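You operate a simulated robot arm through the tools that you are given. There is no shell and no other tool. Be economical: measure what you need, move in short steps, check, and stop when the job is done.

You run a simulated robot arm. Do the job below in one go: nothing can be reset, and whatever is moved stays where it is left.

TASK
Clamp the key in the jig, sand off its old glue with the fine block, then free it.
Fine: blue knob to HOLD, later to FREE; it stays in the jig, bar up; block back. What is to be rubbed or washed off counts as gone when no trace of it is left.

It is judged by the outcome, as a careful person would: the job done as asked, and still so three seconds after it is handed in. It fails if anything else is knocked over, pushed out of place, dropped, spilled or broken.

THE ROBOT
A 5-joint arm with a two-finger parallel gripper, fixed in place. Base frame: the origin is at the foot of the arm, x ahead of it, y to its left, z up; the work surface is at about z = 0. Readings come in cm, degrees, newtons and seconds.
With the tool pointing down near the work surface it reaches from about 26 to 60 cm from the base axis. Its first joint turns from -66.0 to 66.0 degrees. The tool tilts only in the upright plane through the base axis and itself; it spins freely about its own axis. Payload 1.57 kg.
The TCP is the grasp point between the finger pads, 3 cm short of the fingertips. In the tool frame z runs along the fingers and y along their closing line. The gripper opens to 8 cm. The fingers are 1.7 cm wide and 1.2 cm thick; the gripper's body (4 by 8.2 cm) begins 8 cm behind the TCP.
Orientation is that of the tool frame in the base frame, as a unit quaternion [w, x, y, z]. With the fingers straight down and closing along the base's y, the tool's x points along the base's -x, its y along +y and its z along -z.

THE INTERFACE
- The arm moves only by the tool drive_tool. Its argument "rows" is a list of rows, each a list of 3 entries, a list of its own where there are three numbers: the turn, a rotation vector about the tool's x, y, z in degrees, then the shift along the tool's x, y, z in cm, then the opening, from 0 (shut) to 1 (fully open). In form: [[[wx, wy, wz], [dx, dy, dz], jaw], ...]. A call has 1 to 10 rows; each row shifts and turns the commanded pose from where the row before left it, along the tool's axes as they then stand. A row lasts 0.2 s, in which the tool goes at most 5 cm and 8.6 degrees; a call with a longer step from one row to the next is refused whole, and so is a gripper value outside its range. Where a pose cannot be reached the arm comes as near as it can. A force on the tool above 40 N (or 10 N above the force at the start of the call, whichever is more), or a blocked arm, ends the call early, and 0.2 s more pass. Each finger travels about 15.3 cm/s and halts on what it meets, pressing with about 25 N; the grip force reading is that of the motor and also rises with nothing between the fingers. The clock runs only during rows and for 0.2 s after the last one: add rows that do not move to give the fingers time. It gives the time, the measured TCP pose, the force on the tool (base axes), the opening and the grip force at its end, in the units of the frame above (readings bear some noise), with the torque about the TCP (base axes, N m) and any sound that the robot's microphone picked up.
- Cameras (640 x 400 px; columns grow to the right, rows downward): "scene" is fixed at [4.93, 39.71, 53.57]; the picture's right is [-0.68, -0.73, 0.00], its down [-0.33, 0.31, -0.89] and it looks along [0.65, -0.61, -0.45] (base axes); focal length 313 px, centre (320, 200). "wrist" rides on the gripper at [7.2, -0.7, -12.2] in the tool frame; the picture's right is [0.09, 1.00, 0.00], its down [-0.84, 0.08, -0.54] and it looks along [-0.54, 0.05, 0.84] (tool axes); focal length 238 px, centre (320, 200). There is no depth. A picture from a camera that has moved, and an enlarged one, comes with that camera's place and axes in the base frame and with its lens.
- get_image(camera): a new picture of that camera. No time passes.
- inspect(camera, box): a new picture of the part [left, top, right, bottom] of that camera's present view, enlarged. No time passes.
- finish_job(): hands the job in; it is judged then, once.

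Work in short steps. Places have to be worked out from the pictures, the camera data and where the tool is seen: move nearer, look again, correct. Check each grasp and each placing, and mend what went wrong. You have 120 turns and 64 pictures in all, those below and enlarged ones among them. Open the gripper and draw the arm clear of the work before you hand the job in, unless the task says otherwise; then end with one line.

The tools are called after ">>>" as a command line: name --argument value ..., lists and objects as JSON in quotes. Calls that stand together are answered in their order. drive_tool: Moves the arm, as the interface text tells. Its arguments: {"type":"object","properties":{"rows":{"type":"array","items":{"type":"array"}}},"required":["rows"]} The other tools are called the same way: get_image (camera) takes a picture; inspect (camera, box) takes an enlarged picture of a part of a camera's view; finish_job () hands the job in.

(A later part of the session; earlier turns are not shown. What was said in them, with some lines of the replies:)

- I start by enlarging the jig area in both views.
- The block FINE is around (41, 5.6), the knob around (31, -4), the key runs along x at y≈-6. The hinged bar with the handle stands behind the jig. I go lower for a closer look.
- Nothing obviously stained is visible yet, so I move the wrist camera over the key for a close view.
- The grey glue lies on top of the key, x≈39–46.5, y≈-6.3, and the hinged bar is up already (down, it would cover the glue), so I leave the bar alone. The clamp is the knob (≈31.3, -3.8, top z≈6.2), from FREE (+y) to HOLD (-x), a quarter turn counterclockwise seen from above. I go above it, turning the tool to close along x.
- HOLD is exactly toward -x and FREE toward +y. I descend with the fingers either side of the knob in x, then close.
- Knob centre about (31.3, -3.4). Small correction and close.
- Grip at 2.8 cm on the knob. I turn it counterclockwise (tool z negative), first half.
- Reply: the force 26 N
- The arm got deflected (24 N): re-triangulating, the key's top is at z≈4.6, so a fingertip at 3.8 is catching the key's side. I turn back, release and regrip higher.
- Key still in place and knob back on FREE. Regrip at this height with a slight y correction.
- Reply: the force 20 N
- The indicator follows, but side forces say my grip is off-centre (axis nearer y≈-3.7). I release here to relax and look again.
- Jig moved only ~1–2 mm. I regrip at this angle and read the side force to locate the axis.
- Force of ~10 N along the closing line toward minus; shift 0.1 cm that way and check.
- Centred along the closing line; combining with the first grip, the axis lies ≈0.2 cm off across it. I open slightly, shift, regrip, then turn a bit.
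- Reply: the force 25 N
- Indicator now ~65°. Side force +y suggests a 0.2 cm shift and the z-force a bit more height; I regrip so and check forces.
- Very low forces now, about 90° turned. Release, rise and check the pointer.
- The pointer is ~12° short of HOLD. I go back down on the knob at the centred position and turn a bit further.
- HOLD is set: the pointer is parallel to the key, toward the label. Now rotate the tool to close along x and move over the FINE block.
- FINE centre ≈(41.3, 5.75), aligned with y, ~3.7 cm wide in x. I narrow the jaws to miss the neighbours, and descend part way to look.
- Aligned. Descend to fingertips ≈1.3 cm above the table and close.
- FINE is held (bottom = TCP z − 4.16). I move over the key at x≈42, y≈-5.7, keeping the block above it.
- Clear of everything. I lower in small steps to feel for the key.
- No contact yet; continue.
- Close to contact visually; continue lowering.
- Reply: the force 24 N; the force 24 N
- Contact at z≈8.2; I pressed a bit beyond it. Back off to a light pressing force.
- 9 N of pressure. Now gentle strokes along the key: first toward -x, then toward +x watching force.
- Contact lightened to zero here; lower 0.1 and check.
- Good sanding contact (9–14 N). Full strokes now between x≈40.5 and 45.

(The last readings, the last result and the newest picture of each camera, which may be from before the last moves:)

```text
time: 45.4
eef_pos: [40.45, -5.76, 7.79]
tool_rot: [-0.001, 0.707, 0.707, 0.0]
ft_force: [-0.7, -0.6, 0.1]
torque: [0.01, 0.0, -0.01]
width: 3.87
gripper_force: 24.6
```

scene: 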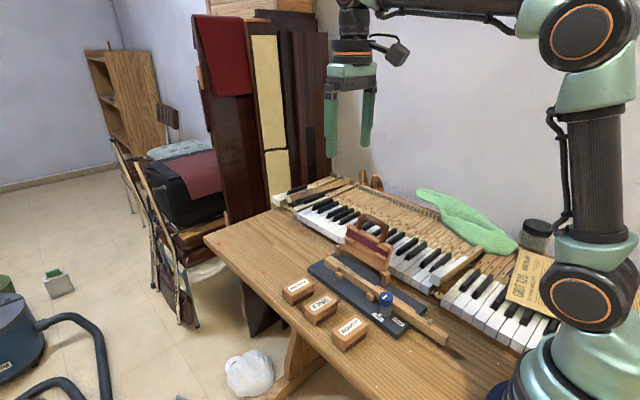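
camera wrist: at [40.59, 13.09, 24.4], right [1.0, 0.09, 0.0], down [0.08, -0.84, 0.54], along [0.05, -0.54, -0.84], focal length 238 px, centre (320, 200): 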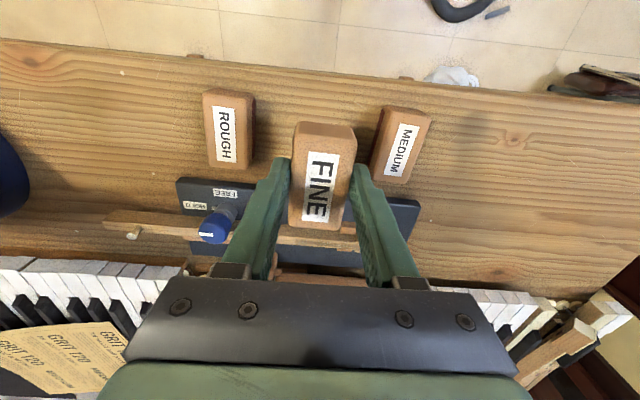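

Contact fades as the block creeps up in the grip. I lift and check the block and the glue.

>>> drive_tool --rows '[[[0, 0, 0], [0, 0, -2], 0.3], [[0, 0, 0], [3, -1.5, -2], 0.3], [[0, 0, 0], [4, -1, 0], 0.3], [[0, 0, 0], [0, 0, 0], 0.3]]'

>>> inspect --camera "scene" --box '[320, 210, 420, 285]'

>>> inspect --camera "wrist" --box '[220, 150, 470, 300]'

```text
time: 46.4
eef_pos: [38.06, 1.42, 11.91]
tool_rot: [0.0, 0.708, 0.707, 0.0]
ft_force: [-0.2, -0.1, -0.1]
torque: [0.0, 0.01, -0.02]
width: 3.9
gripper_force: 25.2
```

```text
5.33 times, centred on (370, 248) of scene
camera zoom: at [4.92, 39.72, 53.57], right [-0.68, -0.73, 0.0], down [-0.33, 0.31, -0.89], along [0.65, -0.61, -0.45], focal length 1671 px, centre (53, -53)
```

zoom: 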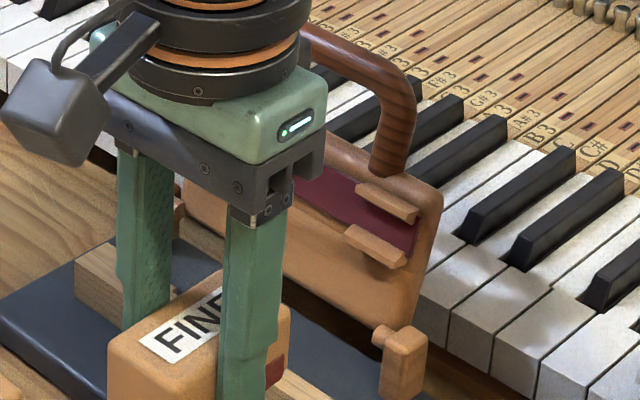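

```text
2.56 times, centred on (345, 225) of wrist
camera zoom: at [37.33, 8.67, 24.0], right [1.0, 0.09, 0.0], down [0.08, -0.84, 0.54], along [0.05, -0.54, -0.84], focal length 610 px, centre (256, 136)
```

zoom: 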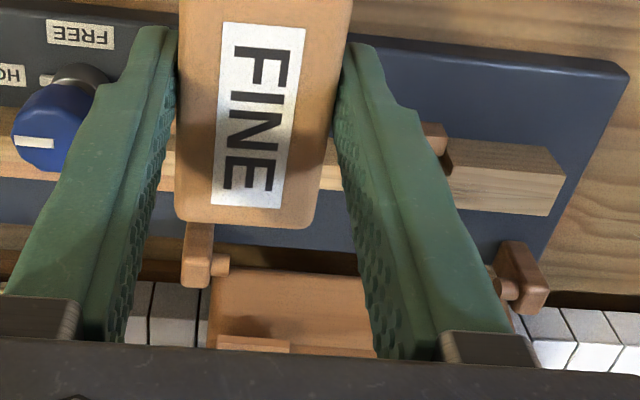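

Block is fine in grip. I shift toward -x to expose the glued part.

>>> drive_tool --rows '[[[0, 0, 0], [2, -2.5, -1], 0.3], [[0, 0, 0], [2, -2.5, -1], 0.3], [[0, 0, 0], [0, -1, 0], 0.3], [[0, 0, 0], [0, 0, 0], 0.3]]'

>>> inspect --camera "wrist" --box '[340, 120, 540, 245]'

>>> inspect --camera "scene" --box '[320, 230, 400, 290]'

```text
time: 47.4
eef_pos: [32.1, 5.47, 13.84]
tool_rot: [0.0, 0.707, 0.707, 0.0]
ft_force: [-0.6, 0.2, -1.7]
torque: [0.01, -0.01, -0.01]
width: 3.88
gripper_force: 25.2
```

```text
3.20 times, centred on (440, 182) of wrist
camera zoom: at [31.4, 12.71, 25.84], right [1.0, 0.09, 0.0], down [0.08, -0.84, 0.54], along [0.05, -0.54, -0.84], focal length 763 px, centre (-64, 256)
```

zoom: 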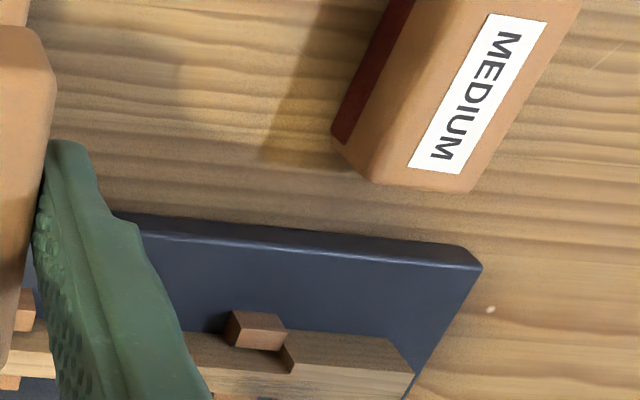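

```text
6.67 times, centred on (360, 260) of scene
camera zoom: at [4.93, 39.71, 53.57], right [-0.68, -0.73, 0.0], down [-0.33, 0.31, -0.89], along [0.65, -0.61, -0.45], focal length 2088 px, centre (53, -200)
```

zoom: 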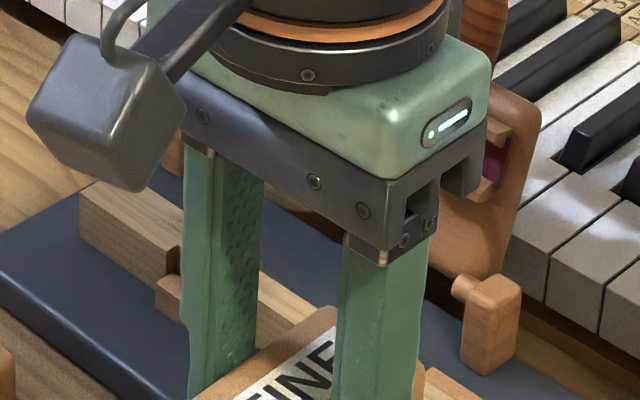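

The view is hidden by the finger; I move to y≈-5, x≈34 where the key lies alongside the fingertips in the wrist view.

>>> drive_tool --rows '[[[0, 0, 0], [-3.5, 0.6, 0], 0.3], [[0, 0, 0], [-3.5, 0.6, 0], 0.3], [[0, 0, 0], [-4, 0.6, 0], 0.3], [[0, 0, 0], [0, 0, 0], 0.3]]'

>>> inspect --camera "wrist" --box '[350, 80, 510, 180]'

```text
time: 48.4
eef_pos: [34.04, -5.78, 13.75]
tool_rot: [0.0, 0.707, 0.707, -0.001]
ft_force: [0.3, -0.4, -0.5]
torque: [0.0, -0.03, 0.01]
width: 3.88
gripper_force: 25.4
```

```text
4.00 times, centred on (430, 130) of wrist
camera zoom: at [33.39, 1.5, 25.76], right [1.0, 0.09, 0.0], down [0.08, -0.84, 0.54], along [0.05, -0.54, -0.84], focal length 953 px, centre (-120, 480)
```

zoom: 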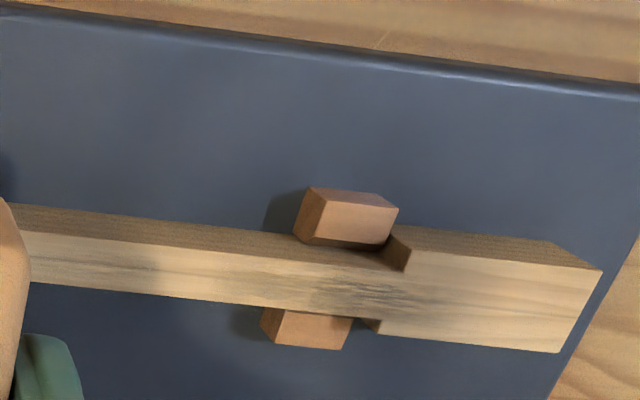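

Sanded clean up to x≈43; glue remains from 43 to 46.8 near the notch. I go back with the block centred at x≈45 and lower lightly.

>>> drive_tool --rows '[[[0, 0, 0], [0, 4, 0], 0.3], [[0, 0, 0], [0, 4, 0], 0.3], [[0, 0, 0], [0, 3, 0], 0.3], [[0, 0, 0], [0, 0, 3], 0.3], [[0, 0, 0], [0, 0, 2.5], 0.3], [[0, 0, 0], [0, 0, 0.3], 0.3], [[0, 0, 0], [0, 0, 0.15], 0.3], [[0, 0, 0], [0, 0, 0], 0.3]]'

```text
time: 50.2
eef_pos: [44.71, -5.57, 7.67]
tool_rot: [-0.001, 0.708, 0.706, 0.0]
ft_force: [-0.4, -0.2, -0.5]
torque: [0.0, 0.02, -0.03]
width: 3.86
gripper_force: 25.2
```

>>> drive_tool --rows '[[[0, 0, 0], [0, 0, 0.1], 0.3], [[0, 0, 0], [0, 0, 0], 0.3]]'

>>> drive_tool --rows '[[[0, 0, 0], [0, 0, 0.08], 0.3], [[0, 0, 0], [0, 0, 0], 0.3]]'

```text
time: 50.8
eef_pos: [44.76, -5.55, 7.56]
tool_rot: [0.0, 0.707, 0.707, 0.0]
ft_force: [-1.2, 0.5, 5.7]
torque: [0.08, 0.01, -0.03]
width: 3.87
gripper_force: 25.2
```

```text
time: 51.4
eef_pos: [44.76, -5.59, 7.5]
tool_rot: [0.001, 0.708, 0.707, 0.001]
ft_force: [-3.4, -1.1, 22.2]
torque: [-0.05, 0.09, 0.0]
width: 3.91
gripper_force: 24.5
```

Contact. Ease slightly and stroke between x≈43 and 47.

>>> drive_tool --rows '[[[0, 0, 0], [0, 0.7, -0.04], 0.3], [[0, 0, 0], [0, 0.8, 0], 0.3], [[0, 0, 0], [0, 0.8, 0], 0.3], [[0, 0, 0], [0, -0.8, 0], 0.3], [[0, 0, 0], [0, -0.8, 0], 0.3], [[0, 0, 0], [0, -0.8, 0], 0.3], [[0, 0, 0], [0, -0.8, 0], 0.3], [[0, 0, 0], [0, -0.8, 0], 0.3]]'

>>> drive_tool --rows '[[[0, 0, 0], [0, 0.8, 0.05], 0.3], [[0, 0, 0], [0, 0.8, 0], 0.3], [[0, 0, 0], [0, 0.8, 0], 0.3], [[0, 0, 0], [0, 0.8, 0], 0.3], [[0, 0, 0], [0, 0.8, 0], 0.3]]'

```text
time: 53.2
eef_pos: [43.0, -5.64, 7.58]
tool_rot: [0.0, 0.707, 0.707, 0.0]
ft_force: [1.0, -0.1, 0.7]
torque: [0.03, -0.03, 0.01]
width: 3.9
gripper_force: 25.4
```

```text
time: 54.4
eef_pos: [47.06, -5.7, 7.61]
tool_rot: [0.0, 0.707, 0.707, 0.0]
ft_force: [-0.6, 0.3, -0.4]
torque: [0.02, 0.01, -0.03]
width: 3.85
gripper_force: 25.0
```

Light now; press a little more and stroke again.

>>> drive_tool --rows '[[[0, 0, 0], [0, 0, 0.12], 0.3], [[0, 0, 0], [0, -0.8, 0], 0.3], [[0, 0, 0], [0, -0.8, 0], 0.3], [[0, 0, 0], [0, -0.8, 0], 0.3]]'

>>> drive_tool --rows '[[[0, 0, 0], [0, 0.8, 0.03], 0.3], [[0, 0, 0], [0, 0.8, 0], 0.3], [[0, 0, 0], [0, -0.8, 0], 0.3], [[0, 0, 0], [0, -0.8, 0], 0.3]]'

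```text
time: 55.4
eef_pos: [44.68, -5.69, 7.54]
tool_rot: [0.001, 0.707, 0.708, 0.0]
ft_force: [1.7, 0.3, 3.4]
torque: [0.05, -0.09, -0.03]
width: 3.87
gripper_force: 25.0
```

```text
time: 56.4
eef_pos: [44.8, -5.75, 7.51]
tool_rot: [0.002, 0.707, 0.707, 0.002]
ft_force: [4.6, 0.9, 13.8]
torque: [0.07, -0.16, -0.01]
width: 3.88
gripper_force: 25.1
```

Good pressure now. A few more strokes, then look.

>>> drive_tool --rows '[[[0, 0, 0], [0, -0.8, 0], 0.3], [[0, 0, 0], [0, -0.8, 0], 0.3], [[0, 0, 0], [0, 0.8, 0], 0.3], [[0, 0, 0], [0, 0.8, 0], 0.3], [[0, 0, 0], [0, 0.8, 0], 0.3], [[0, 0, 0], [0, 0.8, 0], 0.3], [[0, 0, 0], [0, -0.8, 0], 0.3], [[0, 0, 0], [0, -0.8, 0], 0.3]]'

>>> drive_tool --rows '[[[0, 0, 0], [0, 0, -3], 0.3], [[0, 0, 0], [0, -1, -3], 0.3], [[0, 0, 0], [0, -4, 0], 0.3], [[0, 0, 0], [0, -4, 0], 0.3], [[0, 0, 0], [0, -2, 0], 0.3], [[0, 0, 0], [0, 0, 0], 0.3]]'

>>> inspect --camera "wrist" --box '[350, 80, 510, 180]'

```text
time: 57.7
eef_pos: [44.55, -5.53, 7.07]
tool_rot: [-0.011, 0.708, 0.706, -0.009]
ft_force: [-5.5, 1.1, 9.6]
torque: [0.0, -0.02, -0.09]
width: 3.88
gripper_force: 24.6
stopped in row 6: the force on the tool passed its limit at 44 N (the readings are from after the stop); the commanded pose is now the measured one
```

```text
time: 59.1
eef_pos: [33.89, -5.44, 13.37]
tool_rot: [-0.01, 0.708, 0.706, -0.008]
ft_force: [0.2, 0.1, -0.7]
torque: [-0.01, 0.01, 0.0]
width: 3.87
gripper_force: 24.9
```

```text
4.00 times, centred on (430, 130) of wrist
camera zoom: at [33.57, 1.83, 25.45], right [1.0, 0.09, -0.03], down [0.09, -0.84, 0.54], along [0.03, -0.54, -0.84], focal length 953 px, centre (-120, 480)
```

zoom: 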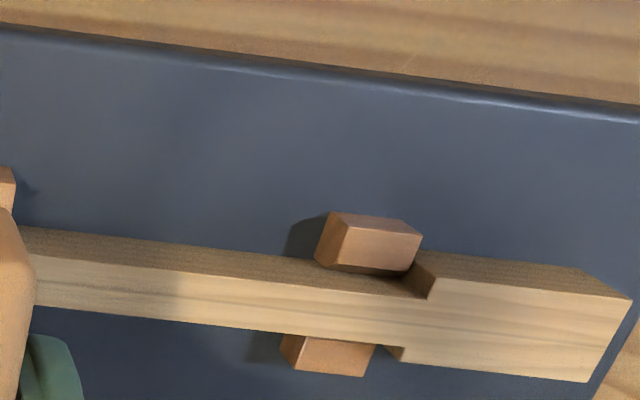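

A jam (44 N) stopped that; the key looks clean near the notch. I zoom in on it and check the block, jig, and scene.

>>> inspect --camera "wrist" --box '[360, 130, 460, 180]'

>>> inspect --camera "scene" --box '[310, 210, 470, 330]'

```text
6.40 times, centred on (410, 155) of wrist
camera zoom: at [33.57, 1.83, 25.45], right [1.0, 0.09, -0.03], down [0.09, -0.84, 0.54], along [0.03, -0.54, -0.84], focal length 1525 px, centre (-256, 488)
```

zoom: 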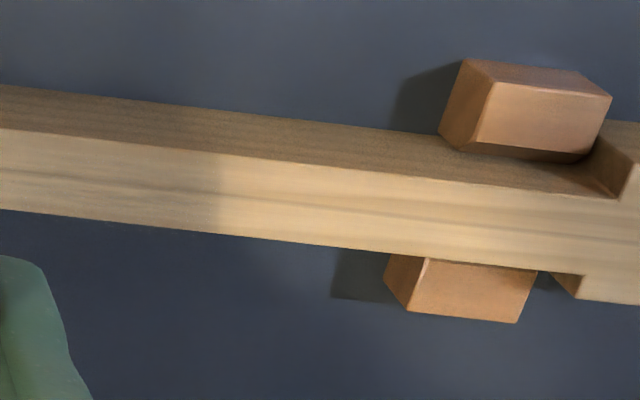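

```text
3.33 times, centred on (390, 270) of scene
camera zoom: at [4.92, 39.71, 53.57], right [-0.68, -0.73, 0.0], down [-0.33, 0.31, -0.89], along [0.65, -0.61, -0.45], focal length 1044 px, centre (87, -33)
```

zoom: 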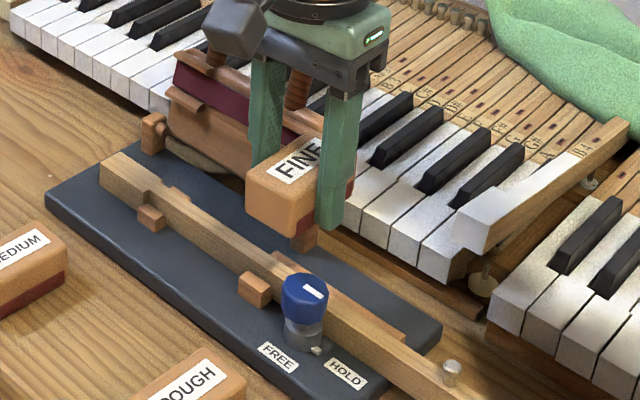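

Clean here, but part at x<41 lies in the gripper's shadow. I correct the 1.6° tilt and move to the +x side to see that part.

>>> drive_tool --rows '[[[-1.6, 0, -0.2], [0, 3, -1], 0.3], [[0, 0, 0], [0, 4.5, 0], 0.3], [[0, 0, 0], [0, 4.5, 0], 0.3], [[0, 0, 0], [0, 4.5, 0], 0.3], [[0, 0, 0], [0, 1.5, 0], 0.3], [[0, 0, 0], [0, 0, 0], 0.3]]'

>>> inspect --camera "wrist" --box '[120, 80, 300, 180]'

```text
time: 60.5
eef_pos: [52.03, -5.39, 14.38]
tool_rot: [-0.001, 0.707, 0.708, 0.001]
ft_force: [0.3, 0.2, -0.5]
torque: [0.01, 0.0, -0.01]
width: 3.86
gripper_force: 25.8
```

```text
3.56 times, centred on (210, 130) of wrist
camera zoom: at [51.36, 1.82, 26.42], right [1.0, 0.09, 0.0], down [0.08, -0.84, 0.54], along [0.05, -0.54, -0.84], focal length 848 px, centre (711, 449)
```

zoom: 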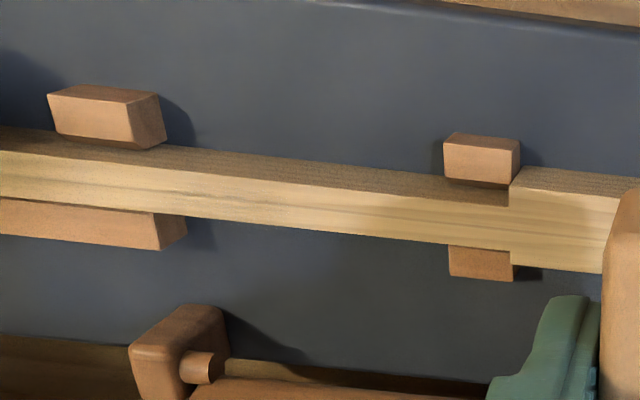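

Zoom more on the left part for any leftover trace.

>>> inspect --camera "wrist" --box '[140, 110, 200, 150]'

>>> inspect --camera "wrist" --box '[200, 115, 290, 165]'

```text
10.00 times, centred on (170, 130) of wrist
camera zoom: at [51.36, 1.82, 26.42], right [1.0, 0.09, 0.0], down [0.08, -0.84, 0.54], along [0.05, -0.54, -0.84], focal length 2384 px, centre (1820, 900)
```

zoom: 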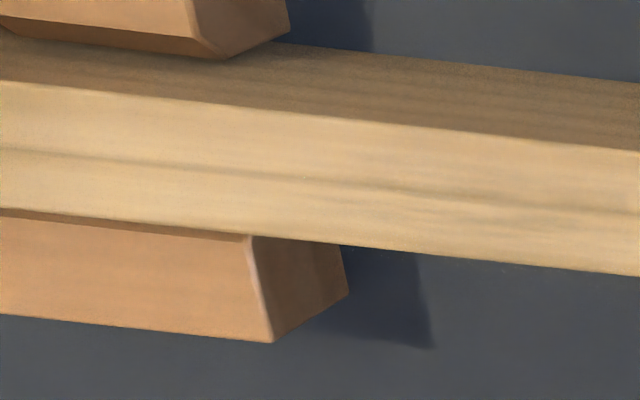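

```text
7.11 times, centred on (245, 140) of wrist
camera zoom: at [51.36, 1.82, 26.42], right [1.0, 0.09, 0.0], down [0.08, -0.84, 0.54], along [0.05, -0.54, -0.84], focal length 1695 px, centre (853, 627)
```

zoom: 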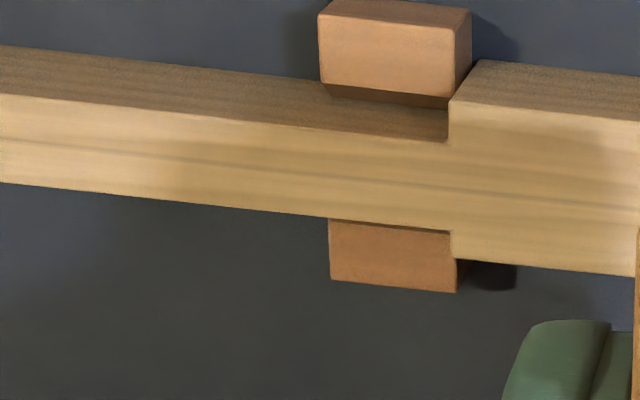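

There is a faint grey trace near x≈39 that might be leftover; I'll sand there again. But the block has crept up in the grip, so first I set it down at its place and regrip higher.

>>> drive_tool --rows '[[[0, 0, 0], [3.8, -3.6, 0], 0.3], [[0, 0, 0], [3.8, -3.6, 0], 0.3], [[0, 0, 0], [3.65, -3.6, 0], 0.3], [[0, 0, 0], [0, 0, 4], 0.3], [[0, 0, 0], [0, 0, 4], 0.3], [[0, 0, 0], [0, 0, 1.5], 0.3], [[0, 0, 0], [0, 0, 0], 0.3]]'

>>> inspect --camera "scene" --box '[270, 220, 410, 340]'

```text
refused: row 1 steps farther than a row can; nothing moved
```

```text
3.33 times, centred on (340, 280) of scene
camera zoom: at [4.93, 39.71, 53.57], right [-0.68, -0.73, 0.0], down [-0.33, 0.31, -0.89], along [0.65, -0.61, -0.45], focal length 1044 px, centre (253, -67)
```

zoom: 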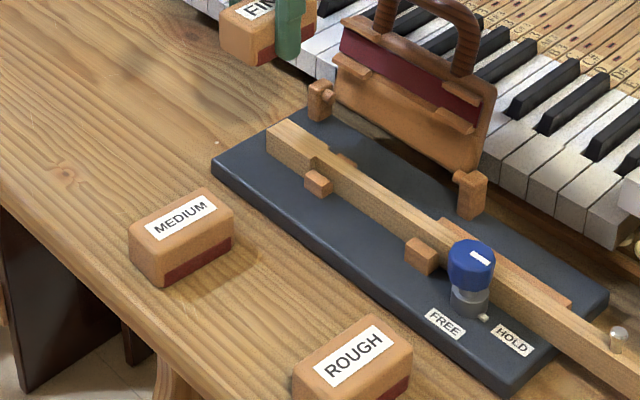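

Steps were too long; same move in four shorter steps.

>>> drive_tool --rows '[[[0, 0, 0], [2.8, -2.7, 0], 0.3], [[0, 0, 0], [2.8, -2.7, 0], 0.3], [[0, 0, 0], [2.8, -2.7, 0], 0.3], [[0, 0, 0], [2.85, -2.7, 0], 0.3], [[0, 0, 0], [0, 0, 4], 0.3], [[0, 0, 0], [0, 0, 4], 0.3], [[0, 0, 0], [0, 0, 1.5], 0.3], [[0, 0, 0], [0, 0, 0], 0.3]]'

>>> drive_tool --rows '[[[0, 0, 0], [0, 0, 0.6], 0.3], [[0, 0, 0], [0, 0, 0], 0.3]]'

```text
time: 62.3
eef_pos: [41.02, 5.94, 5.07]
tool_rot: [0.002, 0.707, 0.708, 0.001]
ft_force: [0.0, 0.5, -1.4]
torque: [-0.01, 0.0, 0.02]
width: 3.85
gripper_force: 24.9
```

```text
time: 62.9
eef_pos: [41.07, 5.88, 4.33]
tool_rot: [0.0, 0.706, 0.708, 0.001]
ft_force: [-0.2, -0.1, -0.4]
torque: [-0.02, 0.02, 0.0]
width: 3.88
gripper_force: 25.2
```

>>> drive_tool --rows '[[[0, 0, 0], [0, 0, 0.5], 0.3], [[0, 0, 0], [0, 0, 0], 0.3]]'

>>> drive_tool --rows '[[[0, 0, 0], [0, 0, 0.25], 0.3], [[0, 0, 0], [0, 0, 0], 0.3]]'

>>> inspect --camera "scene" --box '[270, 250, 370, 325]'

```text
time: 63.5
eef_pos: [41.17, 5.87, 3.97]
tool_rot: [0.0, 0.707, 0.707, 0.001]
ft_force: [0.5, -0.1, -1.9]
torque: [0.0, 0.03, 0.01]
width: 3.89
gripper_force: 25.0
```

```text
time: 64.1
eef_pos: [41.08, 5.94, 3.55]
tool_rot: [0.001, 0.707, 0.707, 0.0]
ft_force: [-0.4, -0.2, 0.0]
torque: [0.01, 0.01, 0.04]
width: 3.87
gripper_force: 24.9
```

```text
5.33 times, centred on (320, 288) of scene
camera zoom: at [4.93, 39.71, 53.57], right [-0.68, -0.73, 0.0], down [-0.33, 0.31, -0.89], along [0.65, -0.61, -0.45], focal length 1671 px, centre (320, -267)
```

zoom: 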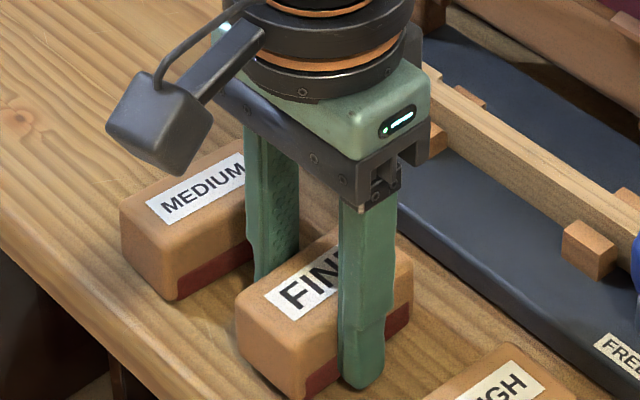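

Just above the table now; lower until contact.

>>> drive_tool --rows '[[[0, 0, 0], [0, 0, 0.15], 0.3], [[0, 0, 0], [0, 0, 0], 0.3]]'

>>> drive_tool --rows '[[[0, 0, 0], [0, 0, 0.12], 0.3], [[0, 0, 0], [0, 0, 0], 0.3]]'

```text
time: 64.7
eef_pos: [41.26, 5.91, 3.48]
tool_rot: [0.001, 0.707, 0.708, 0.0]
ft_force: [0.0, -0.5, -0.8]
torque: [-0.02, 0.01, -0.01]
width: 3.86
gripper_force: 25.2
```

```text
time: 65.3
eef_pos: [41.13, 5.91, 3.35]
tool_rot: [0.001, 0.706, 0.708, 0.001]
ft_force: [-0.1, -0.9, -0.4]
torque: [-0.03, 0.03, -0.01]
width: 3.86
gripper_force: 25.2
```

>>> drive_tool --rows '[[[0, 0, 0], [0, 0, 0.1], 0.3], [[0, 0, 0], [0, 0, 0], 0.3]]'

>>> drive_tool --rows '[[[0, 0, 0], [0, 0, 0.08], 0.3], [[0, 0, 0], [0, 0, 0], 0.3]]'

```text
time: 65.9
eef_pos: [41.25, 5.81, 3.14]
tool_rot: [0.001, 0.707, 0.707, 0.0]
ft_force: [-0.9, 0.2, 1.1]
torque: [0.01, 0.0, 0.04]
width: 3.86
gripper_force: 25.3
```

```text
time: 66.5
eef_pos: [41.24, 5.86, 3.15]
tool_rot: [0.001, 0.706, 0.708, 0.001]
ft_force: [-6.2, -1.8, 16.6]
torque: [0.43, 0.23, 0.18]
width: 3.88
gripper_force: 25.0
```

Contact. Open a little, rise 1.1 cm, regrip, and lift.

>>> drive_tool --rows '[[[0, 0, 0], [0, 0, -0.05], 0.62], [[0, 0, 0], [0, 0, 0], 0.62], [[0, 0, 0], [0, 0, -1.1], 0.62], [[0, 0, 0], [0, 0, 0], 0.4], [[0, 0, 0], [0, 0, 0], 0.3], [[0, 0, 0], [0, 0, 0], 0.3]]'

>>> drive_tool --rows '[[[0, 0, 0], [0, 0, -4], 0.3], [[0, 0, 0], [0, 0, -4], 0.3], [[0, 0, 0], [-3, -0.4, 0], 0.3], [[0, 0, 0], [-4, -0.4, 0], 0.3], [[0, 0, 0], [-4, -0.4, 0], 0.3], [[0, 0, 0], [-0.6, 0, 2], 0.3], [[0, 0, 0], [0, 0, 1.4], 0.3], [[0, 0, 0], [0, 0, 0], 0.3]]'

>>> inspect --camera "scene" --box '[320, 220, 420, 295]'

```text
time: 67.9
eef_pos: [41.04, 5.84, 4.19]
tool_rot: [0.0, 0.706, 0.708, 0.001]
ft_force: [0.1, 0.6, 0.1]
torque: [-0.01, 0.0, -0.01]
width: 3.89
gripper_force: 25.5
```

```text
time: 69.7
eef_pos: [39.92, -6.21, 8.77]
tool_rot: [0.0, 0.707, 0.707, 0.0]
ft_force: [-0.9, 0.1, 0.4]
torque: [0.01, 0.01, 0.01]
width: 3.9
gripper_force: 25.2
```

```text
5.33 times, centred on (370, 258) of scene
camera zoom: at [4.93, 39.71, 53.57], right [-0.68, -0.73, 0.0], down [-0.33, 0.31, -0.89], along [0.65, -0.61, -0.45], focal length 1671 px, centre (53, -107)
```

zoom: 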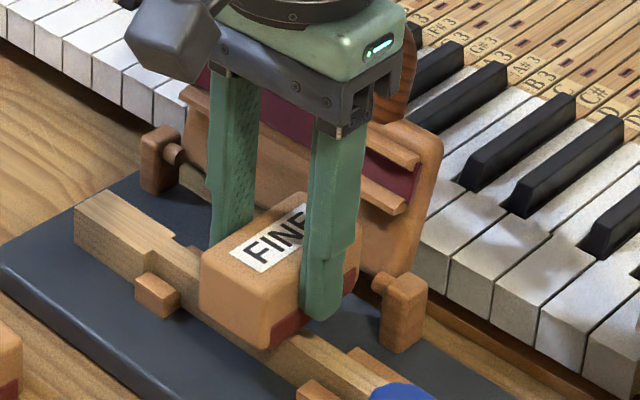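

Regripped properly. Lower to contact at x≈40 with y nudged.

>>> drive_tool --rows '[[[0, 0, 0], [0.3, 0, 0.3], 0.3], [[0, 0, 0], [0, 0, 0.25], 0.3], [[0, 0, 0], [0, 0, 0], 0.3]]'

>>> drive_tool --rows '[[[0, 0, 0], [0, 0, 0.1], 0.3], [[0, 0, 0], [0, 0, 0], 0.3]]'

```text
time: 70.5
eef_pos: [39.98, -5.62, 8.23]
tool_rot: [0.0, 0.706, 0.708, 0.001]
ft_force: [-0.6, -0.7, 0.2]
torque: [0.0, -0.01, 0.0]
width: 3.86
gripper_force: 25.4
```

```text
time: 71.1
eef_pos: [39.93, -5.61, 8.12]
tool_rot: [0.001, 0.707, 0.708, 0.001]
ft_force: [-1.1, 0.2, 5.4]
torque: [-0.05, 0.05, 0.0]
width: 3.87
gripper_force: 25.3
```

Contact. Strokes between x≈39.2 and 42.5.

>>> drive_tool --rows '[[[0, 0, 0], [0, -0.8, 0.05], 0.3], [[0, 0, 0], [0, 0.8, 0], 0.3], [[0, 0, 0], [0, 0.8, 0], 0.3], [[0, 0, 0], [0, 0.8, 0], 0.3]]'

>>> drive_tool --rows '[[[0, 0, 0], [0, -0.8, 0.04], 0.3], [[0, 0, 0], [0, -0.8, 0], 0.3], [[0, 0, 0], [0, -0.8, 0], 0.3]]'

>>> drive_tool --rows '[[[0, 0, 0], [0, 0.8, 0.04], 0.3], [[0, 0, 0], [0, -0.8, 0], 0.3], [[0, 0, 0], [0, 0.8, 0.03], 0.3], [[0, 0, 0], [0, -0.8, 0], 0.3]]'

```text
time: 72.1
eef_pos: [41.55, -5.52, 8.18]
tool_rot: [0.0, 0.707, 0.707, -0.001]
ft_force: [-5.5, -3.3, 13.6]
torque: [-0.16, 0.23, -0.01]
width: 3.89
gripper_force: 24.6
```

```text
time: 72.9
eef_pos: [39.27, -5.53, 8.07]
tool_rot: [0.003, 0.707, 0.708, 0.002]
ft_force: [7.1, 0.6, 17.2]
torque: [-0.01, -0.15, 0.03]
width: 3.88
gripper_force: 24.8
```

```text
time: 73.9
eef_pos: [39.23, -5.59, 8.04]
tool_rot: [0.0, 0.706, 0.708, -0.001]
ft_force: [-0.5, -0.4, -0.8]
torque: [-0.05, 0.01, 0.0]
width: 3.86
gripper_force: 25.1
```

One more full pass along the length for safety.

>>> drive_tool --rows '[[[0, 0, 0], [0, 0, 0.1], 0.3], [[0, 0, 0], [0, 0.9, 0], 0.3], [[0, 0, 0], [0, 0.9, 0], 0.3], [[0, 0, 0], [0, 0.9, 0], 0.3], [[0, 0, 0], [0, 0.9, 0], 0.3]]'

>>> drive_tool --rows '[[[0, 0, 0], [0, 0.9, 0.05], 0.3], [[0, 0, 0], [0, 0.9, 0], 0.3], [[0, 0, 0], [0, 0.9, 0], 0.3], [[0, 0, 0], [0, 0.9, 0], 0.3], [[0, 0, 0], [0, -0.9, 0], 0.3], [[0, 0, 0], [0, -0.9, 0], 0.3]]'

>>> drive_tool --rows '[[[0, 0, 0], [0, 0, -3], 0.3], [[0, 0, 0], [0, 0, -3], 0.3], [[0, 0, 0], [0, 3.5, 0], 0.3], [[0, 0, 0], [0, 4, 0], 0.3], [[0, 0, 0], [0, 0, 0], 0.3]]'

>>> inspect --camera "wrist" --box '[140, 105, 220, 155]'

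>>> inspect --camera "wrist" --box '[200, 115, 290, 165]'

```text
time: 75.1
eef_pos: [42.77, -5.46, 7.83]
tool_rot: [0.0, 0.707, 0.708, -0.001]
ft_force: [0.2, -0.3, 0.4]
torque: [0.02, 0.01, -0.05]
width: 3.85
gripper_force: 24.6
```

```text
time: 76.5
eef_pos: [44.52, -5.52, 7.89]
tool_rot: [0.001, 0.707, 0.708, 0.0]
ft_force: [1.6, 0.5, 5.8]
torque: [-0.01, -0.02, -0.01]
width: 3.87
gripper_force: 25.2
```

```text
time: 77.7
eef_pos: [52.14, -5.62, 13.83]
tool_rot: [0.0, 0.706, 0.708, 0.001]
ft_force: [-0.4, 0.9, 0.5]
torque: [-0.02, 0.02, 0.03]
width: 3.86
gripper_force: 24.8
```

```text
8.00 times, centred on (180, 130) of wrist
camera zoom: at [51.4, 1.61, 25.96], right [1.0, 0.09, 0.0], down [0.08, -0.84, 0.54], along [0.05, -0.54, -0.84], focal length 1907 px, centre (1440, 760)
```

zoom: 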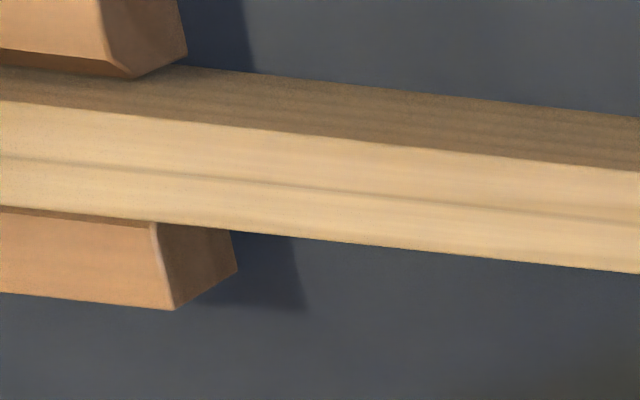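

```text
7.11 times, centred on (245, 140) of wrist
camera zoom: at [51.4, 1.61, 25.96], right [1.0, 0.09, 0.0], down [0.08, -0.84, 0.54], along [0.05, -0.54, -0.84], focal length 1695 px, centre (853, 627)
```

zoom: 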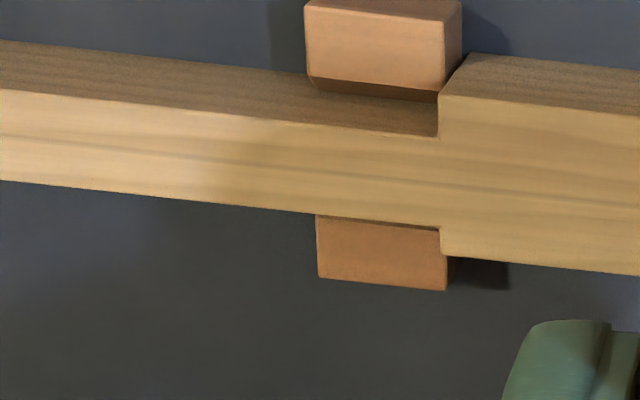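

The faint spot is gone and the key is clean. Now return the block to its place (41.2, 5.87).

>>> drive_tool --rows '[[[0, 0, 0], [2.9, -2.75, 0], 0.3], [[0, 0, 0], [2.9, -2.75, 0], 0.3], [[0, 0, 0], [2.9, -2.75, 0], 0.3], [[0, 0, 0], [2.75, -2.7, 0], 0.3], [[0, 0, 0], [0, 0, 4], 0.3], [[0, 0, 0], [0, 0, 4], 0.3], [[0, 0, 0], [0, 0, 1.2], 0.3], [[0, 0, 0], [0, 0, 0], 0.3]]'

>>> drive_tool --rows '[[[0, 0, 0], [0, 0, 0.4], 0.3], [[0, 0, 0], [0, 0, 0], 0.3]]'

>>> drive_tool --rows '[[[0, 0, 0], [0, 0, 0.15], 0.3], [[0, 0, 0], [0, 0, 0], 0.3]]'

```text
time: 79.5
eef_pos: [41.01, 5.98, 4.61]
tool_rot: [0.001, 0.707, 0.707, 0.0]
ft_force: [-1.1, 0.1, -0.9]
torque: [0.02, 0.02, -0.01]
width: 3.88
gripper_force: 25.2
```

```text
time: 80.1
eef_pos: [41.07, 5.94, 4.22]
tool_rot: [0.0, 0.706, 0.708, 0.001]
ft_force: [0.2, 0.0, -0.1]
torque: [0.03, 0.0, 0.01]
width: 3.86
gripper_force: 25.2
```

```text
time: 80.7
eef_pos: [40.96, 6.03, 4.18]
tool_rot: [0.002, 0.707, 0.708, 0.0]
ft_force: [1.1, -0.4, -0.3]
torque: [-0.04, -0.01, 0.02]
width: 3.89
gripper_force: 25.3
```

>>> drive_tool --rows '[[[0, 0, 0], [0, 0.1, 0.15], 0.3], [[0, 0, 0], [0, 0, 0], 0.3]]'

>>> drive_tool --rows '[[[0, 0, 0], [0, 0, 0.12], 0.3], [[0, 0, 0], [0, 0, 0], 0.3]]'

>>> drive_tool --rows '[[[0, 0, 0], [0, 0, 0.1], 0.3], [[0, 0, 0], [0, 0, 0], 0.3]]'

```text
time: 81.3
eef_pos: [41.1, 6.01, 3.95]
tool_rot: [0.0, 0.707, 0.707, 0.001]
ft_force: [-0.4, -0.4, -1.2]
torque: [0.02, -0.02, -0.01]
width: 3.89
gripper_force: 25.7
```

```text
time: 81.9
eef_pos: [41.15, 5.99, 3.98]
tool_rot: [0.001, 0.706, 0.708, 0.0]
ft_force: [-2.8, 4.2, 11.3]
torque: [0.46, 0.19, 0.09]
width: 3.89
gripper_force: 25.4
```

```text
time: 82.5
eef_pos: [41.12, 6.05, 3.78]
tool_rot: [0.001, 0.707, 0.707, 0.0]
ft_force: [-6.5, -5.2, 23.4]
torque: [-0.1, 0.21, 0.03]
width: 3.86
gripper_force: 24.9
```

The block is down on the table. Open moderately and rise.

>>> drive_tool --rows '[[[0, 0, 0], [0, 0, -0.1], 0.3], [[0, 0, 0], [0, 0, 0], 0.7], [[0, 0, 0], [0, 0, 0], 0.7], [[0, 0, 0], [0, 0, -3], 0.7], [[0, 0, 0], [0, 0, -4], 0.7], [[0, 0, 0], [0, 0, -4], 1], [[0, 0, 0], [0, 0, 0], 1]]'

>>> get_image --camera "scene"

```text
time: 84.1
eef_pos: [41.21, 5.82, 14.71]
tool_rot: [0.001, 0.706, 0.708, 0.001]
ft_force: [0.4, -0.4, 0.1]
torque: [0.01, 0.02, 0.01]
width: 7.99
gripper_force: 0.0
```

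```text
13 pictures are left
```

scene: 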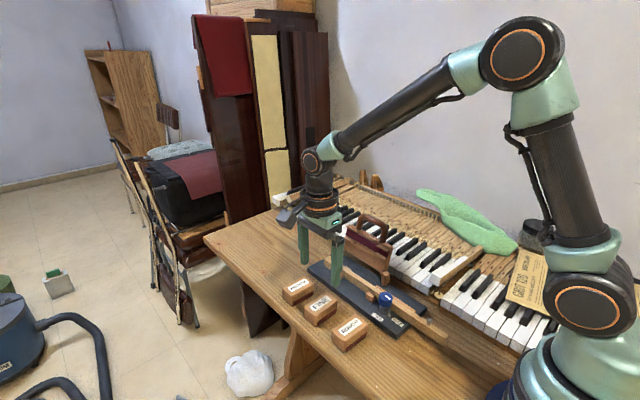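

Everything is in place. Now back to the knob at (31.3, -3.55), spinning the tool to near 0° so I can turn it clockwise to FREE.

>>> drive_tool --rows '[[[0, 0, 0], [-2.35, -2.48, -0.5], 1], [[0, 0, 0], [-2.35, -2.48, 0], 1], [[0, 0, 0], [-2.35, -2.48, 0], 1], [[0, 0, 0], [-2.3, -2.46, 0], 1], [[0, 0, -8.2], [0, 0, 0], 1], [[0, 0, -8.2], [0, 0, 0], 1], [[0, 0, -8.2], [0, 0, 0], 1], [[0, 0, -8.2], [0, 0, 0], 1], [[0, 0, -8.2], [0, 0, 0], 1], [[0, 0, -8.2], [0, 0, 0], 1]]'

>>> drive_tool --rows '[[[0, 0, -8.2], [0, 0, 0], 1], [[0, 0, -8.2], [0, 0, 0], 1], [[0, 0, -8.2], [0, 0, 0], 1], [[0, 0, -8.2], [0, 0, 0], 1], [[0, 0, -8.2], [0, 0, 0], 1], [[0, 0, -8.2], [0, 0, 0], 1], [[0, 0, 0], [0, 0, 0], 1]]'

```text
time: 86.3
eef_pos: [31.28, -3.42, 15.22]
tool_rot: [0.0, 0.347, 0.938, 0.0]
ft_force: [0.0, -0.1, -0.9]
torque: [0.0, 0.01, 0.0]
width: 8.0
gripper_force: 0.0
```

```text
time: 87.9
eef_pos: [31.2, -3.45, 15.33]
tool_rot: [0.0, -0.075, 0.997, 0.0]
ft_force: [0.8, -1.3, 0.2]
torque: [0.01, 0.04, -0.01]
width: 7.98
gripper_force: 0.1
```

Descend and grip.

>>> drive_tool --rows '[[[0, 0, 0], [0, -0.08, 4], 1], [[0, 0, 0], [0, 0, 3.45], 0.7], [[0, 0, 0], [0, 0, 0], 0.5], [[0, 0, 0], [0, 0, 0], 0.25], [[0, 0, 0], [0, 0, 0], 0.2], [[0, 0, 0], [0, 0, 0], 0.2]]'

```text
time: 89.3
eef_pos: [31.14, -3.6, 7.67]
tool_rot: [0.001, -0.074, 0.997, 0.0]
ft_force: [2.3, -8.8, -0.2]
torque: [-0.08, -0.15, -0.15]
width: 2.82
gripper_force: 25.2
```

Shift 0.1 to relax and turn clockwise in steps.

>>> drive_tool --rows '[[[0, 0, 0], [0, -0.1, 0], 0.2], [[0, 0, 8], [0, 0, 0], 0.2], [[0, 0, 8], [0, 0, 0], 0.2], [[0, 0, 8], [0, 0, 0], 0.2], [[0, 0, 0], [0, 0, 0], 0.2]]'

```text
time: 90.5
eef_pos: [31.12, -3.52, 7.82]
tool_rot: [-0.002, 0.135, 0.991, 0.0]
ft_force: [-4.0, 3.5, -1.8]
torque: [0.19, 0.56, 0.04]
width: 2.81
gripper_force: 25.4
```

Forces are small; continue turning.

>>> drive_tool --rows '[[[0, 0, 8], [0, 0, 0], 0.2], [[0, 0, 8], [0, 0, 0], 0.2], [[0, 0, 8], [0, 0, 0], 0.2], [[0, 0, 0], [0, 0, 0], 0.2]]'

```text
time: 91.5
eef_pos: [31.22, -3.69, 7.92]
tool_rot: [-0.002, 0.339, 0.941, -0.001]
ft_force: [-12.7, 7.7, -0.6]
torque: [-0.01, 0.15, -0.03]
width: 2.81
gripper_force: 24.5
```

>>> drive_tool --rows '[[[0, 0, 0], [0.12, 0, 0], 0.2], [[0, 0, 8], [0, 0, 0], 0.2], [[0, 0, 8], [0, 0, 0], 0.2], [[0, 0, 8], [0, 0, 0], 0.2], [[0, 0, 0], [0, 0, 0], 0.2]]'

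```text
time: 92.7
eef_pos: [31.16, -3.62, 7.87]
tool_rot: [0.001, 0.527, 0.85, 0.0]
ft_force: [-2.1, 0.0, -0.2]
torque: [0.03, -0.09, 0.0]
width: 2.8
gripper_force: 25.0
```

>>> drive_tool --rows '[[[0, 0, 8], [0, 0, 0], 0.2], [[0, 0, 8], [0, 0, 0], 0.2], [[0, 0, 7], [0, 0, 0], 0.2], [[0, 0, 7], [0, 0, 0], 0.2], [[0, 0, 0], [0, 0, 0], 0.2]]'

>>> drive_tool --rows '[[[0, 0, 0], [0, 0, 0], 0.6], [[0, 0, 0], [0, 0, 0], 0.6], [[0, 0, 0], [0, 0, -3], 0.8], [[0, 0, 0], [0, 0, -3], 1], [[0, 0, 0], [0, 0, 0], 1]]'

>>> inspect --camera "wrist" --box '[220, 60, 420, 185]'

>>> inspect --camera "scene" --box '[320, 220, 480, 345]'

```text
time: 93.9
eef_pos: [31.19, -3.57, 7.81]
tool_rot: [0.002, 0.73, 0.684, 0.001]
ft_force: [0.5, -0.1, -0.2]
torque: [-0.02, -0.02, 0.13]
width: 2.83
gripper_force: 24.5
```

```text
time: 95.1
eef_pos: [31.31, -3.68, 13.99]
tool_rot: [0.001, 0.729, 0.685, -0.001]
ft_force: [0.2, 0.1, 0.2]
torque: [0.01, 0.02, 0.0]
width: 8.0
gripper_force: 0.0
```

```text
3.20 times, centred on (320, 122) of wrist
camera zoom: at [31.12, 3.65, 26.06], right [1.0, 0.03, 0.0], down [0.03, -0.84, 0.54], along [0.02, -0.54, -0.84], focal length 763 px, centre (320, 448)
```

zoom: 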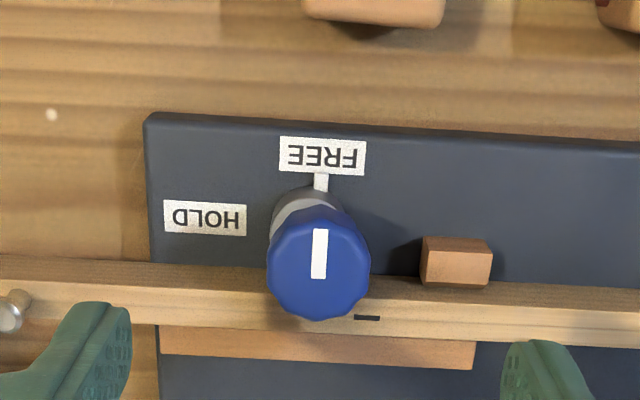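

```text
3.20 times, centred on (400, 282) of scene
camera zoom: at [4.93, 39.71, 53.57], right [-0.68, -0.73, 0.0], down [-0.33, 0.31, -0.89], along [0.65, -0.61, -0.45], focal length 1002 px, centre (64, -64)
```

zoom: 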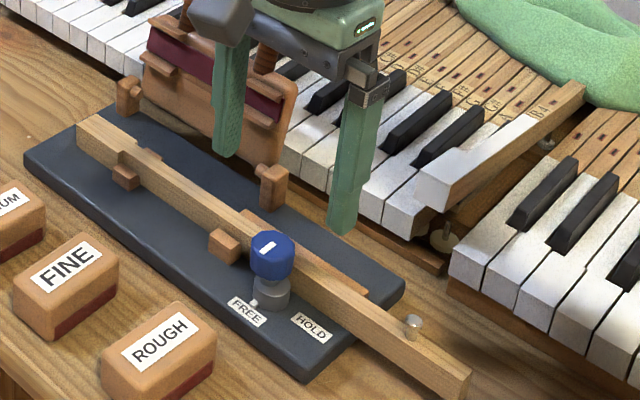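

Knob is back on FREE exactly as at the start; key in the jig, bar up, block in its place. I draw the arm up clear.

>>> drive_tool --rows '[[[0, 0, 0], [0, 0, -4], 1], [[0, 0, 0], [0, 1.5, -4], 1], [[0, 0, 0], [0, 2.5, -4], 1], [[0, 0, 0], [0, 2.5, -4], 1], [[0, 0, 0], [0, 0, 0], 1]]'

>>> inspect --camera "scene" --box '[260, 200, 480, 360]'

```text
time: 96.3
eef_pos: [37.56, -3.89, 30.18]
tool_rot: [0.0, 0.728, 0.685, -0.001]
ft_force: [0.0, -0.9, -1.3]
torque: [0.01, 0.02, -0.01]
width: 8.01
gripper_force: 0.1
```

```text
2.50 times, centred on (370, 280) of scene
camera zoom: at [4.93, 39.71, 53.57], right [-0.68, -0.73, 0.0], down [-0.33, 0.31, -0.89], along [0.65, -0.61, -0.45], focal length 783 px, centre (195, 0)
```

zoom: 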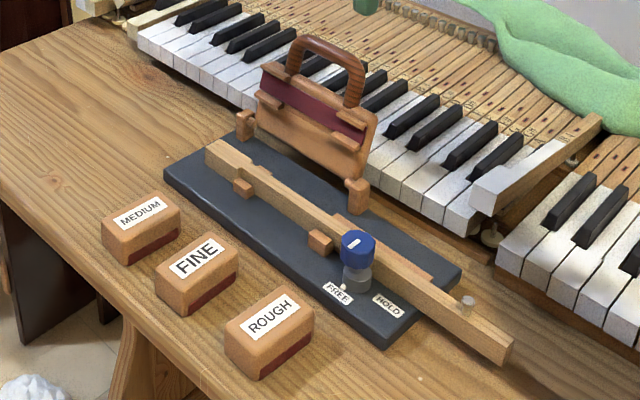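

The scene matches the start layout, with the glue gone. Handing in.

>>> finish_job

```text
The job is handed in.
```

The key was held with the knob at HOLD, sanded with the fine block until no glue showed, and freed again; it sits in the jig with the bar up and the block back in its place, though the jig shifted 1–2 mm while I was turning the knob.
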